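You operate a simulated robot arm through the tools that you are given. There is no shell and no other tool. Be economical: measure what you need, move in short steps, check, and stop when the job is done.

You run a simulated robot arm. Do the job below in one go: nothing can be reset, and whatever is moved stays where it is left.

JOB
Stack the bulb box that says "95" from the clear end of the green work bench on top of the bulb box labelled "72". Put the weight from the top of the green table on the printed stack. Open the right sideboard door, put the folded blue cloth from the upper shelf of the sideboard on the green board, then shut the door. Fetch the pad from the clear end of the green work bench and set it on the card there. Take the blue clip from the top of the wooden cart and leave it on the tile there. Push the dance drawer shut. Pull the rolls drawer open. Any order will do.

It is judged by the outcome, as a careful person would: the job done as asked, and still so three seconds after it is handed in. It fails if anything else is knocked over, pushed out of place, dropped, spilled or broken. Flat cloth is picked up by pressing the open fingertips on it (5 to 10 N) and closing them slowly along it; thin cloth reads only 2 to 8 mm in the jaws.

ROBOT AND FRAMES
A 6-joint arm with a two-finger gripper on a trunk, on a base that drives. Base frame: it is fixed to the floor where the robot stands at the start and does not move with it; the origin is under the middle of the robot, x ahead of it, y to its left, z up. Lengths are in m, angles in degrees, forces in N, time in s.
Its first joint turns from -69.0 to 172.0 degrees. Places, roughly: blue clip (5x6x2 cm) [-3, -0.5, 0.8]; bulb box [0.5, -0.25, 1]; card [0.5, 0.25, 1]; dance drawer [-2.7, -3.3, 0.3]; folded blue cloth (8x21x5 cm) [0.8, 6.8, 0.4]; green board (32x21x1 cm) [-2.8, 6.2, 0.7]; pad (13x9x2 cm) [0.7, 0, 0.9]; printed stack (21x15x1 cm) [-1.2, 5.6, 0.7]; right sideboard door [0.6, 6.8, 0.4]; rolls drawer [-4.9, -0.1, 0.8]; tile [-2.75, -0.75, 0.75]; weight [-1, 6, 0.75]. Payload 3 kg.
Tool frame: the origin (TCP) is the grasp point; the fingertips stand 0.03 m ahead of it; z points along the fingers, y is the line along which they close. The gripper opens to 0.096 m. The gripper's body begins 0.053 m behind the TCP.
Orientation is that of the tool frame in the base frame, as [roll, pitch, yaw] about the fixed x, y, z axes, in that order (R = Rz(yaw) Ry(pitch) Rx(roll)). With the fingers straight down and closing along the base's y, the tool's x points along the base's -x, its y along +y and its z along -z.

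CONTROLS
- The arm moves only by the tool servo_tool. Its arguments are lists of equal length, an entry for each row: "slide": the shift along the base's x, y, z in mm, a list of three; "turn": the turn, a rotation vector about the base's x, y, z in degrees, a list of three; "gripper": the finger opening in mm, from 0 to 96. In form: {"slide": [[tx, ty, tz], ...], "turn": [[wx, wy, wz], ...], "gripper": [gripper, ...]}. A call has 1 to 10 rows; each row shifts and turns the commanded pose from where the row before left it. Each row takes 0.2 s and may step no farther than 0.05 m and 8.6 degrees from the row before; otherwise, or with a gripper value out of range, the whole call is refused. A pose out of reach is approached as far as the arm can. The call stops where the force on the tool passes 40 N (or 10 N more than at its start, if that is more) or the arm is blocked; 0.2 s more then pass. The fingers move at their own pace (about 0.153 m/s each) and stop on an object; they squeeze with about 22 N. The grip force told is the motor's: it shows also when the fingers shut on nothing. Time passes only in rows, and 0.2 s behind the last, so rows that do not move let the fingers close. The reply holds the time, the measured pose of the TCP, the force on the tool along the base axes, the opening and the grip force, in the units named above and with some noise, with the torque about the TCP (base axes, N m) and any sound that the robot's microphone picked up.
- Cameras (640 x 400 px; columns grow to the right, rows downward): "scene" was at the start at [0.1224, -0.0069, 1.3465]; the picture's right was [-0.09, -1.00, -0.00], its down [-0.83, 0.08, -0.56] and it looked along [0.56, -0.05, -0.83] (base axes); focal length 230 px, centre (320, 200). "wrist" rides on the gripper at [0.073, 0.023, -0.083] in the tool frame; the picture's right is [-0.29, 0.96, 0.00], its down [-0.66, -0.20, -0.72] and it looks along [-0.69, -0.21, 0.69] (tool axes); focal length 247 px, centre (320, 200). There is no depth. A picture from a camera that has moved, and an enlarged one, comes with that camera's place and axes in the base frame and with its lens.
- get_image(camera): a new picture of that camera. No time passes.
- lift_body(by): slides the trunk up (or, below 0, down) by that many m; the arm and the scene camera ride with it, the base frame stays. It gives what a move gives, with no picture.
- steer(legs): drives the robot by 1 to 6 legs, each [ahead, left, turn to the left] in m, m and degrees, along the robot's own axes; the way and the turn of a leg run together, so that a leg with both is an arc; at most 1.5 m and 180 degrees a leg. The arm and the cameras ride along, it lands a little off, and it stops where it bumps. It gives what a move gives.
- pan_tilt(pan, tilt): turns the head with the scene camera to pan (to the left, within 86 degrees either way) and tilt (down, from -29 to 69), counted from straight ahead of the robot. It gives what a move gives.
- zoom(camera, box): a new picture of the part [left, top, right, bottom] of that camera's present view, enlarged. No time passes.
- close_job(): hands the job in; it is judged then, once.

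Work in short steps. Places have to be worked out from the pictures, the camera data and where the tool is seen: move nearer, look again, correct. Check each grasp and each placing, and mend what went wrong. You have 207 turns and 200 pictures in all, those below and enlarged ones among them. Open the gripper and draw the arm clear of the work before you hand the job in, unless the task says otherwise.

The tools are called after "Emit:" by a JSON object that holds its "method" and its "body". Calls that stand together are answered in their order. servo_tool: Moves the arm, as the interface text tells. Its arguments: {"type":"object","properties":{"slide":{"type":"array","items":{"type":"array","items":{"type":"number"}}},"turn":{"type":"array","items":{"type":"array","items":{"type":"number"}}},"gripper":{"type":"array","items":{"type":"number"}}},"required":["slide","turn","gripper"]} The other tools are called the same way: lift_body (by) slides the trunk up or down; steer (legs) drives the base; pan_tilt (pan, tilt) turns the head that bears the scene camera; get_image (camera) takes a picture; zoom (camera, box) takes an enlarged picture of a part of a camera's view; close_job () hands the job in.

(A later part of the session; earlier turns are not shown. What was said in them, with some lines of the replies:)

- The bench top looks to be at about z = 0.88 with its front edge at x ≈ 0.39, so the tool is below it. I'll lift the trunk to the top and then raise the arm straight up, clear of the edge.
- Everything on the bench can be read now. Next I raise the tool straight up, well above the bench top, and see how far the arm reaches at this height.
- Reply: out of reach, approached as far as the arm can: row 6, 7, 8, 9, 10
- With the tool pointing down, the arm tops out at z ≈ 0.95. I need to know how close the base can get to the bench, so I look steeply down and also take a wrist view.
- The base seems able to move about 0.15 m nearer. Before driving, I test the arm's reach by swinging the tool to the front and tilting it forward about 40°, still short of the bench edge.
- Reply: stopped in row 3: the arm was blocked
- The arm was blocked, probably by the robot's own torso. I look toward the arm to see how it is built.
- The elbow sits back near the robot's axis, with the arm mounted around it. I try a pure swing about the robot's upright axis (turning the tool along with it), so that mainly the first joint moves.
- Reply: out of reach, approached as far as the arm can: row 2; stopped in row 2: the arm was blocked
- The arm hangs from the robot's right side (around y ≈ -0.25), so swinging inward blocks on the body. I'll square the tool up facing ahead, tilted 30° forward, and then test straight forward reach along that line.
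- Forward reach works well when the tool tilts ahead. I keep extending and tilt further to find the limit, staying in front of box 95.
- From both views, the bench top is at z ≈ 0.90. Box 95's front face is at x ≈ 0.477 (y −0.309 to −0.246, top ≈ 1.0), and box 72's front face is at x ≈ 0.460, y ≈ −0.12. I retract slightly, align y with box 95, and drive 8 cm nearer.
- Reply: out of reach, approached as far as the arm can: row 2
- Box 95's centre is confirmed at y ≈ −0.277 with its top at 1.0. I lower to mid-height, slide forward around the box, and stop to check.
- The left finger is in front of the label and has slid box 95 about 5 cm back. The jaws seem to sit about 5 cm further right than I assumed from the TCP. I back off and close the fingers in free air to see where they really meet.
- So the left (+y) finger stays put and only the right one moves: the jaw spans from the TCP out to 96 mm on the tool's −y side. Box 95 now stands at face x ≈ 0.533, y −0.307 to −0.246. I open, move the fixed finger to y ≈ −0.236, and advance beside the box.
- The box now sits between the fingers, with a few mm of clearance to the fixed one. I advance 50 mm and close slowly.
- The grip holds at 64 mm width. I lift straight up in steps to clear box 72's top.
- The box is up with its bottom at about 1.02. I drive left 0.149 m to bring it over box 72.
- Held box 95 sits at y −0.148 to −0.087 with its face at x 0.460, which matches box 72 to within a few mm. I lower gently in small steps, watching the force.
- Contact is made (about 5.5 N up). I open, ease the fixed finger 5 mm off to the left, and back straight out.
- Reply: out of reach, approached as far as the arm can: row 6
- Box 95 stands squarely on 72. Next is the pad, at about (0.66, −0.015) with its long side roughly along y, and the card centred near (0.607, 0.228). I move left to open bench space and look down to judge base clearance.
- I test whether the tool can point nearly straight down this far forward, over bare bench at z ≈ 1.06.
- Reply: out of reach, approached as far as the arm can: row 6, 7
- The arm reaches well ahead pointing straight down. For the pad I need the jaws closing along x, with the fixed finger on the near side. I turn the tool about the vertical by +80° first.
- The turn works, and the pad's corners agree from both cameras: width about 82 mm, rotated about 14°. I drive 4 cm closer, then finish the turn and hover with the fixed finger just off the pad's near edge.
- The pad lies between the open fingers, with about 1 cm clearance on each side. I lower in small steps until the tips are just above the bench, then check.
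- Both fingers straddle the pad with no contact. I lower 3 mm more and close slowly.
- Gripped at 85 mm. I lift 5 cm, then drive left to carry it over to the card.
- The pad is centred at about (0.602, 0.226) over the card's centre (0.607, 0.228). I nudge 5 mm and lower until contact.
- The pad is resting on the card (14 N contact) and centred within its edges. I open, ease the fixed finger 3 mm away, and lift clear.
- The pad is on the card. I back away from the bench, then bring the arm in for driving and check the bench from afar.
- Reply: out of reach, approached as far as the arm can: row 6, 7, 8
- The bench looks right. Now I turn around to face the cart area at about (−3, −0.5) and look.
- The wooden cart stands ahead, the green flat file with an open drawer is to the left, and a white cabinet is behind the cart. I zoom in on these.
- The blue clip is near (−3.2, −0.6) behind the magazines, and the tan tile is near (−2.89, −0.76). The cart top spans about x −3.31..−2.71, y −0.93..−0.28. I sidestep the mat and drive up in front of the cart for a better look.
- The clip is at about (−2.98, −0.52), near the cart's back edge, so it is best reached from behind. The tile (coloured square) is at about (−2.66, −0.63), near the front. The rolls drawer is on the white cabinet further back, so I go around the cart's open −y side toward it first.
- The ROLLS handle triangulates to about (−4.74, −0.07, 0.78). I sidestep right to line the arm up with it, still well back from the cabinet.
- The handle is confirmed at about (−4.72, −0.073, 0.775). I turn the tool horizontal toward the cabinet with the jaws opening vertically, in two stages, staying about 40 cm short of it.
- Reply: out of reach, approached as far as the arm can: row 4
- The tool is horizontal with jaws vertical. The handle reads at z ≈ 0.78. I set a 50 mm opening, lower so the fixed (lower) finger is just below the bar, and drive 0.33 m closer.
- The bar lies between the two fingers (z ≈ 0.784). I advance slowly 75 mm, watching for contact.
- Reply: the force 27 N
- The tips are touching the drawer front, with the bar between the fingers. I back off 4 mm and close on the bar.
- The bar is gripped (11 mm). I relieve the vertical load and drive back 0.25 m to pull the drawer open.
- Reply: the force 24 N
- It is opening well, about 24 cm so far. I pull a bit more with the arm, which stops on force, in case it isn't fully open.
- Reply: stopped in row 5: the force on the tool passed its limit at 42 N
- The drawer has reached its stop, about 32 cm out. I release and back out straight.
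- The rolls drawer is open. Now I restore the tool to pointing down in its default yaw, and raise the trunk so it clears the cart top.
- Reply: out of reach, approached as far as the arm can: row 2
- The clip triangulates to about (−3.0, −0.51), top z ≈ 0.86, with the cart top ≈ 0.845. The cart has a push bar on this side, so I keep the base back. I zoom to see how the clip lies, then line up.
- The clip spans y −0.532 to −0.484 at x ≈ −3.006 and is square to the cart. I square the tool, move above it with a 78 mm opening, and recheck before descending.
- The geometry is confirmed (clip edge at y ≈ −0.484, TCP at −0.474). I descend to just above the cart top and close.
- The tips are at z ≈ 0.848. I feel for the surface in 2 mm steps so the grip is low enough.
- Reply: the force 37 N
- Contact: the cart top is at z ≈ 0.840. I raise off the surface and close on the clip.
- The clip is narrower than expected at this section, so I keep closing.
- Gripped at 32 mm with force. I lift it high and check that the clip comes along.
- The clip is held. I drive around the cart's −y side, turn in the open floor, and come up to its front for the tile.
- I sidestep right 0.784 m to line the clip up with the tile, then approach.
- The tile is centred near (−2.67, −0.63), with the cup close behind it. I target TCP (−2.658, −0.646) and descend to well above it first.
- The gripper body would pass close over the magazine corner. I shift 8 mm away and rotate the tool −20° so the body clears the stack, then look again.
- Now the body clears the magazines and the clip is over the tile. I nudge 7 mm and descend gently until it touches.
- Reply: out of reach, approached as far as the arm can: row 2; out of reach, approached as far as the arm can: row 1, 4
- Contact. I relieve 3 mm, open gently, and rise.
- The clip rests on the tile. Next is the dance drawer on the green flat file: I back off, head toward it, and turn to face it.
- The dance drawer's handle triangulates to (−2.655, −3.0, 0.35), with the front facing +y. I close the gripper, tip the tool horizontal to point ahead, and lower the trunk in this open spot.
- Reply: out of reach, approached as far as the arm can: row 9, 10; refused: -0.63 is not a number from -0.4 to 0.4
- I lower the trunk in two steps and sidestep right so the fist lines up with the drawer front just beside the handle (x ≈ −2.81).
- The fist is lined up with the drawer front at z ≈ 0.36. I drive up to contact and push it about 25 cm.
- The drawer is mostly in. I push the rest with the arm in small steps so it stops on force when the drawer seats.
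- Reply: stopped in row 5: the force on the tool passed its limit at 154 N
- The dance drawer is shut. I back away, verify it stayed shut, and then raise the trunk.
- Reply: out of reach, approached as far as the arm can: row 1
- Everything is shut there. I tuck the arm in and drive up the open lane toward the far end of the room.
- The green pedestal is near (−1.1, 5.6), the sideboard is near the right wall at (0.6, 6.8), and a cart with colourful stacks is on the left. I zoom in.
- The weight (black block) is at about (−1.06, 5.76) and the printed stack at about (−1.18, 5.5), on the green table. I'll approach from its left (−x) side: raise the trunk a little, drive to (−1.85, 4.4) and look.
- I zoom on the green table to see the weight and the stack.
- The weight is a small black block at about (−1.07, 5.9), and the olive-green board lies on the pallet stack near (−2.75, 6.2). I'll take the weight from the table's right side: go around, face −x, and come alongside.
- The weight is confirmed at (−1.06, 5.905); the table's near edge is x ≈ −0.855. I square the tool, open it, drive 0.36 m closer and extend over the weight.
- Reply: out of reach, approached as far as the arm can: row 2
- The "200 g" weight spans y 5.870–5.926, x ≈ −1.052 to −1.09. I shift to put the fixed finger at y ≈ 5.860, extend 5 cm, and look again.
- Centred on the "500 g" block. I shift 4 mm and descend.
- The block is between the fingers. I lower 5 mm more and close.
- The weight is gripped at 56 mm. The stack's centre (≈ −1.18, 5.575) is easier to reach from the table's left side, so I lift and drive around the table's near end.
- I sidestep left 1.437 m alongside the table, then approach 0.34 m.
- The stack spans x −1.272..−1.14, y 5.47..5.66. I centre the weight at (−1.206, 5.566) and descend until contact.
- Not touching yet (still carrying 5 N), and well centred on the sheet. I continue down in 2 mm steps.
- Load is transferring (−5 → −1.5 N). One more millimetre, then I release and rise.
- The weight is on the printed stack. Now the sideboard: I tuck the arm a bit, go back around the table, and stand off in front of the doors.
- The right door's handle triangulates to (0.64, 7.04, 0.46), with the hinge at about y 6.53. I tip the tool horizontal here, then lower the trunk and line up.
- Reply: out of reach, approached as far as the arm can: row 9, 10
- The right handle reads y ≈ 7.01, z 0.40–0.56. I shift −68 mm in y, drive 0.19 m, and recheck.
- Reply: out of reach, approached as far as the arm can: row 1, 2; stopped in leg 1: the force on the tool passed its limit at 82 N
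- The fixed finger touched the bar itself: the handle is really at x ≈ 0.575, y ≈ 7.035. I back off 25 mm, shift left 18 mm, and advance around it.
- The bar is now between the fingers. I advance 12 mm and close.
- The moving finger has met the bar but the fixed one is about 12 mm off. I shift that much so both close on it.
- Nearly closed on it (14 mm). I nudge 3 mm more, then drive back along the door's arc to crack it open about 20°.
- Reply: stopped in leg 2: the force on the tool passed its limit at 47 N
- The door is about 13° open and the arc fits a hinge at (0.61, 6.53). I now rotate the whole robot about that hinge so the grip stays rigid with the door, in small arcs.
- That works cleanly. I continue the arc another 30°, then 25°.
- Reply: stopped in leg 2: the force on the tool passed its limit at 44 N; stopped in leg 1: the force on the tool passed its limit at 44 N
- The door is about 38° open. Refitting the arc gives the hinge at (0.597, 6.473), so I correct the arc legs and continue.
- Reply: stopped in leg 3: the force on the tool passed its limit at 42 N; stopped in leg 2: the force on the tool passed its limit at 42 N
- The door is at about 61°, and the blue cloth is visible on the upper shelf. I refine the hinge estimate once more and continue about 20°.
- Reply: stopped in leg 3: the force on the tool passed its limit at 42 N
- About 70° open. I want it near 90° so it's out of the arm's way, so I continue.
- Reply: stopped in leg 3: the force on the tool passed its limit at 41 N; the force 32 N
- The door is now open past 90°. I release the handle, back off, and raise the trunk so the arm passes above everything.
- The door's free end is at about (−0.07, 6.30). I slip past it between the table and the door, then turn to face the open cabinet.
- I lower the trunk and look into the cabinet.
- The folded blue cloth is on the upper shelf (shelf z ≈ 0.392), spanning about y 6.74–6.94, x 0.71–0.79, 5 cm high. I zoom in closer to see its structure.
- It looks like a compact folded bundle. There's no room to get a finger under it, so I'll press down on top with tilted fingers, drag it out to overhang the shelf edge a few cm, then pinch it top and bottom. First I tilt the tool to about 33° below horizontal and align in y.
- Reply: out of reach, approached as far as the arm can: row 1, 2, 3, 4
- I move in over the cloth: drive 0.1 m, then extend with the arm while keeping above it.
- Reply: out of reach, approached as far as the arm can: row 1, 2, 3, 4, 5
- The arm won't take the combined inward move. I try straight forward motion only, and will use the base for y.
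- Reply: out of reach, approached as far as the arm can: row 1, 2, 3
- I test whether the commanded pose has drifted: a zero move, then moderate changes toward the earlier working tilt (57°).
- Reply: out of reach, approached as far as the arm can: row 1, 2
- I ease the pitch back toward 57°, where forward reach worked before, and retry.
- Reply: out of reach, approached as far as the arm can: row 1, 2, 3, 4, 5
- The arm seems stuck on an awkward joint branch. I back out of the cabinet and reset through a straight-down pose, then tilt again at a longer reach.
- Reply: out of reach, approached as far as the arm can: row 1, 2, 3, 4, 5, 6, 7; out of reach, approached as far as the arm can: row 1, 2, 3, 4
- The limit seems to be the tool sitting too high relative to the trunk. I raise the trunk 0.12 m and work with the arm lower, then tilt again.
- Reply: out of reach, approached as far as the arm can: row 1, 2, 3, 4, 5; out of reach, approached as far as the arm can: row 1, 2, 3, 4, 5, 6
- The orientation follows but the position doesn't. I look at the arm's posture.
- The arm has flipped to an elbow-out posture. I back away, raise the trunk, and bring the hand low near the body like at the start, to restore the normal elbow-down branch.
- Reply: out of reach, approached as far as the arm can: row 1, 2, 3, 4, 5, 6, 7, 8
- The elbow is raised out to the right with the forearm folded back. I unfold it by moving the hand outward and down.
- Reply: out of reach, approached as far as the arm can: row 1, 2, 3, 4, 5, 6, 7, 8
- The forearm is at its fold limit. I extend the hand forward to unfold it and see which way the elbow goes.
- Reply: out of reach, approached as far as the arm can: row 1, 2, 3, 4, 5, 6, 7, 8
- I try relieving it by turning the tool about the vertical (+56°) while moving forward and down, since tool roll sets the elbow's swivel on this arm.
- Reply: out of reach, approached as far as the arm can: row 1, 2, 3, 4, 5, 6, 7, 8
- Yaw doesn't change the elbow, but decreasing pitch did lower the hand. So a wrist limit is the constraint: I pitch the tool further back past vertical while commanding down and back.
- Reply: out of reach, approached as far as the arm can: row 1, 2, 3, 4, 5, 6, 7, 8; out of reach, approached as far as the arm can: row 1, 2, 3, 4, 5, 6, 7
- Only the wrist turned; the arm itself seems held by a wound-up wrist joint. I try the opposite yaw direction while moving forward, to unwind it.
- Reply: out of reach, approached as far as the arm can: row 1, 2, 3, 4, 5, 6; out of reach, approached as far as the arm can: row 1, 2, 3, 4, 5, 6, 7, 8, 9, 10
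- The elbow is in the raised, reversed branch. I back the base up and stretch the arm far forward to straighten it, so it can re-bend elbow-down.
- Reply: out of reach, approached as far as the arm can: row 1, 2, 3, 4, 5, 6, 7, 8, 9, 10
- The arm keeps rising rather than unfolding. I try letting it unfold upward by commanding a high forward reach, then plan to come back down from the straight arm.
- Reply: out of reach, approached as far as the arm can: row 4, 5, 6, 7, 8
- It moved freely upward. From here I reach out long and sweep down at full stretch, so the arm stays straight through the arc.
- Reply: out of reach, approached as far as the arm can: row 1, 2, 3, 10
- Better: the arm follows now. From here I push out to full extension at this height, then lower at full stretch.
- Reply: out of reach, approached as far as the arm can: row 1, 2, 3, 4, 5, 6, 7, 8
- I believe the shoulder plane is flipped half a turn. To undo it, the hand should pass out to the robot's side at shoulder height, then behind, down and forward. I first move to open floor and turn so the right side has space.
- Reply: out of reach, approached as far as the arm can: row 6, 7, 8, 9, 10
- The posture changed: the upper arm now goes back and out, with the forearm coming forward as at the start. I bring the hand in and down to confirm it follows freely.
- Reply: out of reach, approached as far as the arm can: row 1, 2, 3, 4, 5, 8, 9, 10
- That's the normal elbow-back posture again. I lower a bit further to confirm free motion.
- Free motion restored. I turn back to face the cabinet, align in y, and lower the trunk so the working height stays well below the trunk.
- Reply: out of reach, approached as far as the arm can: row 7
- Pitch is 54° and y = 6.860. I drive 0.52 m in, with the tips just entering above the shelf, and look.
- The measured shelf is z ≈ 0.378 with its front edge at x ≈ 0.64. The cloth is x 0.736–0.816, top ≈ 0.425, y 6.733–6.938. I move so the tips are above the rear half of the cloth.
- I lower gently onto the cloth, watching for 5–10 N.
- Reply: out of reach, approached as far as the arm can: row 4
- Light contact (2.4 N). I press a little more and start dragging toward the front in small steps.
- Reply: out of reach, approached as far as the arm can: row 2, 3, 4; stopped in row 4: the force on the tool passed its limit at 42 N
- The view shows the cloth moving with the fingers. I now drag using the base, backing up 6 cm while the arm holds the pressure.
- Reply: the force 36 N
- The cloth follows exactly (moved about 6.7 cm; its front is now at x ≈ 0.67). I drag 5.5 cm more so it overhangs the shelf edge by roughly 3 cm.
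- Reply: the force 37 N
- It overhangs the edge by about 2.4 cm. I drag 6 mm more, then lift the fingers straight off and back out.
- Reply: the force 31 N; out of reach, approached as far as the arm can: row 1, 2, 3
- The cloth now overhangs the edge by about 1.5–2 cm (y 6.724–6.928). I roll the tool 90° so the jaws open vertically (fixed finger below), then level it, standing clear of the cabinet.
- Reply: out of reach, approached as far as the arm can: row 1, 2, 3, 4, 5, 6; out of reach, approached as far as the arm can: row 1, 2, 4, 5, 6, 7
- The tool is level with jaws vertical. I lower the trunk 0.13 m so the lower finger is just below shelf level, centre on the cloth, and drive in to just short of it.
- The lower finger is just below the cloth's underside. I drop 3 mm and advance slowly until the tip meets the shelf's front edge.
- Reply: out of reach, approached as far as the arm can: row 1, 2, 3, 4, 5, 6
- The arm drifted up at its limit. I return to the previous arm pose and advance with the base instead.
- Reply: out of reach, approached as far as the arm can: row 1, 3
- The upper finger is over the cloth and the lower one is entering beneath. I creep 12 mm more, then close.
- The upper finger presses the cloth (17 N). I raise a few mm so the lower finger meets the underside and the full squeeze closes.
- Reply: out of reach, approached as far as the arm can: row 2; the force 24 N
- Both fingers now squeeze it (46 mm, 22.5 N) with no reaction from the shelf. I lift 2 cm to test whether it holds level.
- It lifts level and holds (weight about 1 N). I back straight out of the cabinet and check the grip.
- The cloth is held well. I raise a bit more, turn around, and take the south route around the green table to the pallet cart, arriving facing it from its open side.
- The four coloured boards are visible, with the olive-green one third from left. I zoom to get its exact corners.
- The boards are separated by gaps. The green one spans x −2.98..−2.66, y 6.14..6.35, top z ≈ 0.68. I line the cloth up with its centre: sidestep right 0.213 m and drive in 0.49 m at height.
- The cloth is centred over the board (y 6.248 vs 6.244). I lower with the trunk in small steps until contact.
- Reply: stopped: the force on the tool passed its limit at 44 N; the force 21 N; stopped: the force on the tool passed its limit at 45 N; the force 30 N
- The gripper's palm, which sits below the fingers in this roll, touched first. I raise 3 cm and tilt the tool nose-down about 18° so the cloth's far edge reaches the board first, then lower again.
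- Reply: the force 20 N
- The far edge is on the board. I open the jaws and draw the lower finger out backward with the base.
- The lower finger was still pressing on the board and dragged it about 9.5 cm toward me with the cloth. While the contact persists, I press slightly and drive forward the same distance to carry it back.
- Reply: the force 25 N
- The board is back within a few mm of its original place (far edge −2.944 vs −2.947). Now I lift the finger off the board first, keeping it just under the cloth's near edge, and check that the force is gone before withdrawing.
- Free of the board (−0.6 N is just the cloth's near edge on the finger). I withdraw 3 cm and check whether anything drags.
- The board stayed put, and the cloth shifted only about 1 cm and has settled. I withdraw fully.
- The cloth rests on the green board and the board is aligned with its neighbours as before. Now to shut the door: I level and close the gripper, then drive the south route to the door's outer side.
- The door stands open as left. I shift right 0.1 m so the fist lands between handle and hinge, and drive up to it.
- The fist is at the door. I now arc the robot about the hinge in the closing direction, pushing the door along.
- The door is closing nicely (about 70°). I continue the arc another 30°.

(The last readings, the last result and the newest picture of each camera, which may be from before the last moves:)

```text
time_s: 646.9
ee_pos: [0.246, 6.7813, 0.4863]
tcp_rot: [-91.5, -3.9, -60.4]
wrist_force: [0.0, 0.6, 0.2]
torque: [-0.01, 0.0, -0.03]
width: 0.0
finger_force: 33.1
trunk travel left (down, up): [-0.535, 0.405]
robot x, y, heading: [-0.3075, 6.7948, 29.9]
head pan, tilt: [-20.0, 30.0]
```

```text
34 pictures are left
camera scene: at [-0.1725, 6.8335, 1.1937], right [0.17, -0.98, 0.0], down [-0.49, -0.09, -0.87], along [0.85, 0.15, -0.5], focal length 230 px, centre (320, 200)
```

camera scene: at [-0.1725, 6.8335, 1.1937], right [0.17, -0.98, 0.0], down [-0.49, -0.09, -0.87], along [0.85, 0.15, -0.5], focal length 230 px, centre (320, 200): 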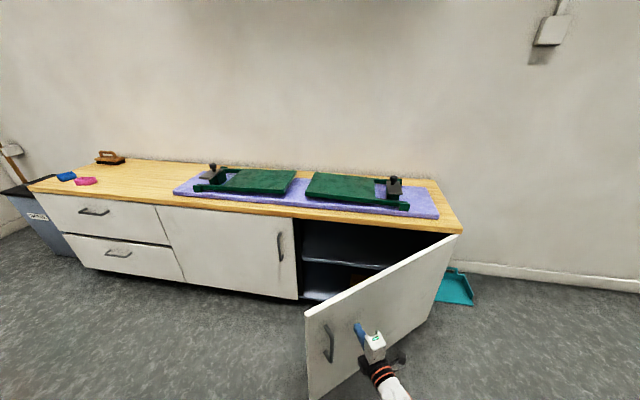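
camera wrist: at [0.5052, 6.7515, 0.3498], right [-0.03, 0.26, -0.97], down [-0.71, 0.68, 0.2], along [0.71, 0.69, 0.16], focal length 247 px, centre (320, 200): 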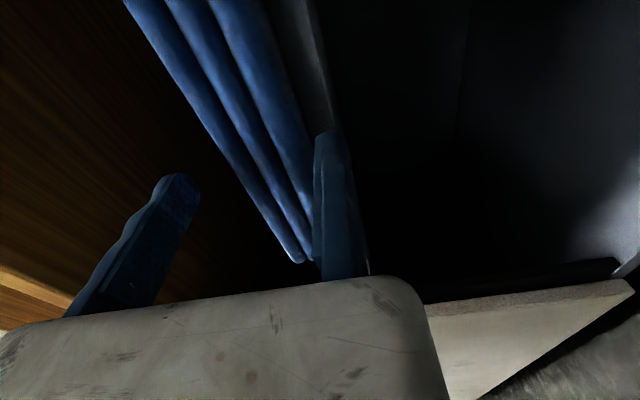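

About 40° left. Another 30° of arc.

Emit:
{"method": "steer", "body": {"legs": [[0.069, 0.055, -5], [0.069, 0.055, -5], [0.069, 0.055, -5], [0.069, 0.055, -5], [0.069, 0.055, -5], [0.069, 0.055, -5]]}}

Emit:
{"method": "get_image", "body": {"camera": "scene"}}

```text
time_s: 651.5
ee_pos: [0.4768, 6.9257, 0.4867]
tcp_rot: [-91.4, -3.9, -90.4]
wrist_force: [1.3, 0.6, -0.2]
torque: [-0.06, 0.0, -0.01]
width: 0.0
finger_force: 33.0
trunk travel left (down, up): [-0.535, 0.405]
robot x, y, heading: [0.0011, 7.2133, -0.1]
head pan, tilt: [-20.0, 30.0]
```

```text
33 pictures are left
camera scene: at [0.1422, 7.1812, 1.1937], right [-0.34, -0.94, 0.0], down [-0.47, 0.17, -0.87], along [0.81, -0.3, -0.5], focal length 230 px, centre (320, 200)
```

scene: 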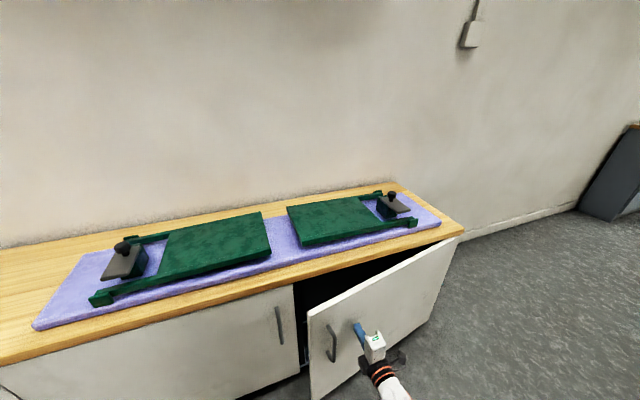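

About 12° left. I drive straight forward to press it shut; the base stops on force.

Emit:
{"method": "steer", "body": {"legs": [[0.075, 0, 0]]}}

Emit:
{"method": "steer", "body": {"legs": [[0.04, 0, 0]]}}

Emit:
{"method": "get_image", "body": {"camera": "scene"}}

```text
time_s: 652.5
ee_pos: [0.5535, 6.9247, 0.4861]
tcp_rot: [-91.5, -3.9, -90.3]
wrist_force: [0.2, 0.1, 0.0]
torque: [0.0, 0.01, -0.02]
width: 0.0001
finger_force: 32.8
trunk travel left (down, up): [-0.535, 0.405]
robot x, y, heading: [0.0792, 7.2095, -0.2]
head pan, tilt: [-20.0, 30.0]
```

```text
time_s: 653.5
ee_pos: [0.5844, 6.9242, 0.4859]
tcp_rot: [-91.2, -3.8, -90.3]
wrist_force: [-0.2, 0.5, 0.3]
torque: [-0.04, 0.04, -0.01]
width: 0.0
finger_force: 32.7
trunk travel left (down, up): [-0.535, 0.405]
robot x, y, heading: [0.1167, 7.2158, 0.1]
head pan, tilt: [-20.0, 30.0]
stopped in leg 1: the force on the tool passed its limit at 83 N (the readings are from after the stop); the commanded pose is now the measured one
```

```text
32 pictures are left
camera scene: at [0.2523, 7.1802, 1.1937], right [-0.34, -0.94, 0.0], down [-0.47, 0.17, -0.87], along [0.81, -0.3, -0.5], focal length 230 px, centre (320, 200)
```

scene: 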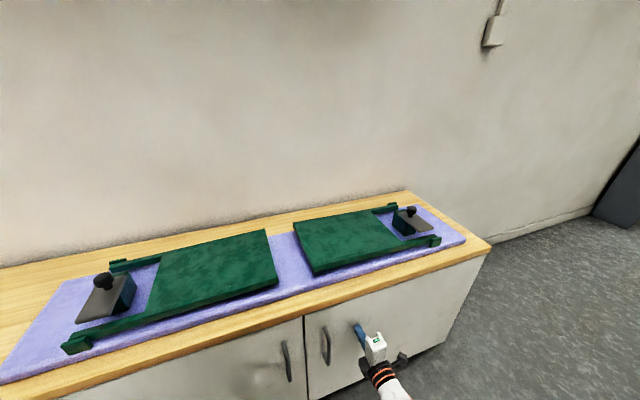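

Shut, flush with the left door. I back away, open the gripper, and verify that the door stays closed.

Emit:
{"method": "steer", "body": {"legs": [[-0.4, 0, 0]]}}

Emit:
{"method": "servo_tool", "body": {"slide": [[0, 0, 0], [0, 0, 0], [0, 0, 0]], "turn": [[0, 0, 0], [0, 0, 0], [0, 0, 0]], "gripper": [40, 60, 60]}}

Emit:
{"method": "get_image", "body": {"camera": "scene"}}

```text
time_s: 656.0
ee_pos: [0.1921, 6.9255, 0.4865]
tcp_rot: [-91.1, -3.8, -90.2]
wrist_force: [-1.0, -0.9, 1.3]
torque: [-0.02, 0.03, 0.0]
width: 0.0003
finger_force: 33.0
trunk travel left (down, up): [-0.535, 0.405]
robot x, y, heading: [-0.2785, 7.2142, -0.1]
head pan, tilt: [-20.0, 30.0]
```

```text
time_s: 656.8
ee_pos: [0.1907, 6.9261, 0.4853]
tcp_rot: [-91.3, -3.8, -90.2]
wrist_force: [0.2, 0.6, 0.1]
torque: [0.0, -0.03, 0.01]
width: 0.0602
finger_force: 0.0
trunk travel left (down, up): [-0.535, 0.405]
robot x, y, heading: [-0.2742, 7.2146, -0.2]
head pan, tilt: [-20.0, 30.0]
```

```text
31 pictures are left
camera scene: at [-0.1409, 7.1813, 1.1938], right [-0.34, -0.94, 0.0], down [-0.47, 0.17, -0.87], along [0.81, -0.3, -0.5], focal length 230 px, centre (320, 200)
```

scene: 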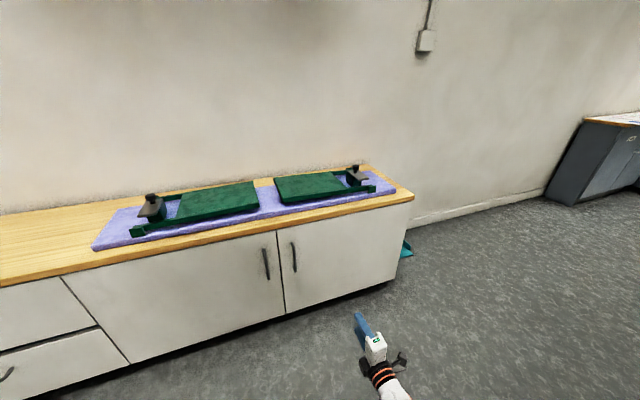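

The door is shut. As a last check I turn and look at the green table and the pallet.

Emit:
{"method": "steer", "body": {"legs": [[0, 0, 180]]}}

Emit:
{"method": "pan_tilt", "body": {"pan": 15, "tilt": 20}}

Emit:
{"method": "get_image", "body": {"camera": "scene"}}

Emit:
{"method": "zoom", "body": {"camera": "scene", "box": [200, 130, 440, 280]}}

```text
time_s: 664.6
ee_pos: [-0.7604, 7.4747, 0.4853]
tcp_rot: [-91.4, -3.8, 92.6]
wrist_force: [-0.1, -0.3, -0.6]
torque: [0.0, 0.03, -0.01]
width: 0.0601
finger_force: 0.0
trunk travel left (down, up): [-0.535, 0.405]
robot x, y, heading: [-0.2748, 7.2094, -177.4]
head pan, tilt: [-20.0, 30.0]
```

```text
time_s: 665.6
ee_pos: [-0.759, 7.4757, 0.4865]
tcp_rot: [-91.3, -3.7, 92.7]
wrist_force: [0.2, 0.5, -0.2]
torque: [-0.01, 0.03, 0.01]
width: 0.0601
finger_force: 0.2
trunk travel left (down, up): [-0.535, 0.405]
robot x, y, heading: [-0.2785, 7.2144, -177.2]
head pan, tilt: [15.0, 20.0]
```

```text
30 pictures are left
camera scene: at [-0.4145, 7.1819, 1.2098], right [-0.3, 0.95, 0.0], down [0.33, 0.1, -0.94], along [-0.89, -0.29, -0.34], focal length 230 px, centre (320, 200)
```

scene: 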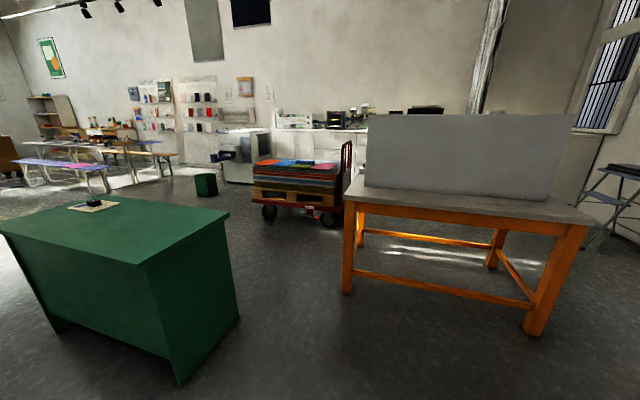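

```text
2.67 times, centred on (320, 205) of scene
camera zoom: at [-0.4145, 7.1819, 1.2098], right [-0.3, 0.95, 0.0], down [0.33, 0.1, -0.94], along [-0.89, -0.29, -0.34], focal length 612 px, centre (320, 187)
```

zoom: 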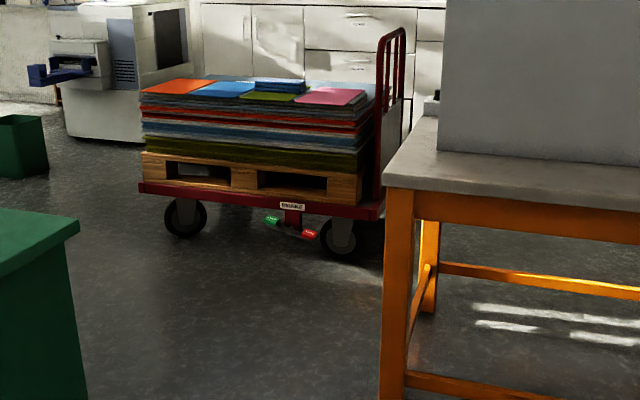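

The weight is on the printed stack, the cloth is on the green board, and both doors are shut. The gripper is open and clear of the work, so I hand the job in.

Emit:
{"method": "close_job", "body": {}}

```text
The job is handed in.
```

I did all seven tasks and handed the job in, but three things strayed from a clean run.

- **Bulb boxes:** box 95 stands squarely on box 72. On the first grasp attempt a finger slid box 95 about 5 cm back before I gripped it properly.
- **Weight:** the 500 g weight from the top of the green table is on the printed stack.
- **Cloth and right sideboard door:** I opened the door, moved the cloth to the green board and shut the door. The cloth overhangs the edge of the board by about 1.8 cm, without touching the next board. While letting go of the cloth, I dragged the board about 9.5 cm, then moved it back to within a few millimetres.
- **Pad:** it is on the card, roughly centred.
- **Blue clip:** it is on the tile.
- **Drawers:** the dance drawer is shut and the rolls drawer is open to its stop.

I did not look at the bench or the cart again just before handing in. The gripper was open and clear of the work.
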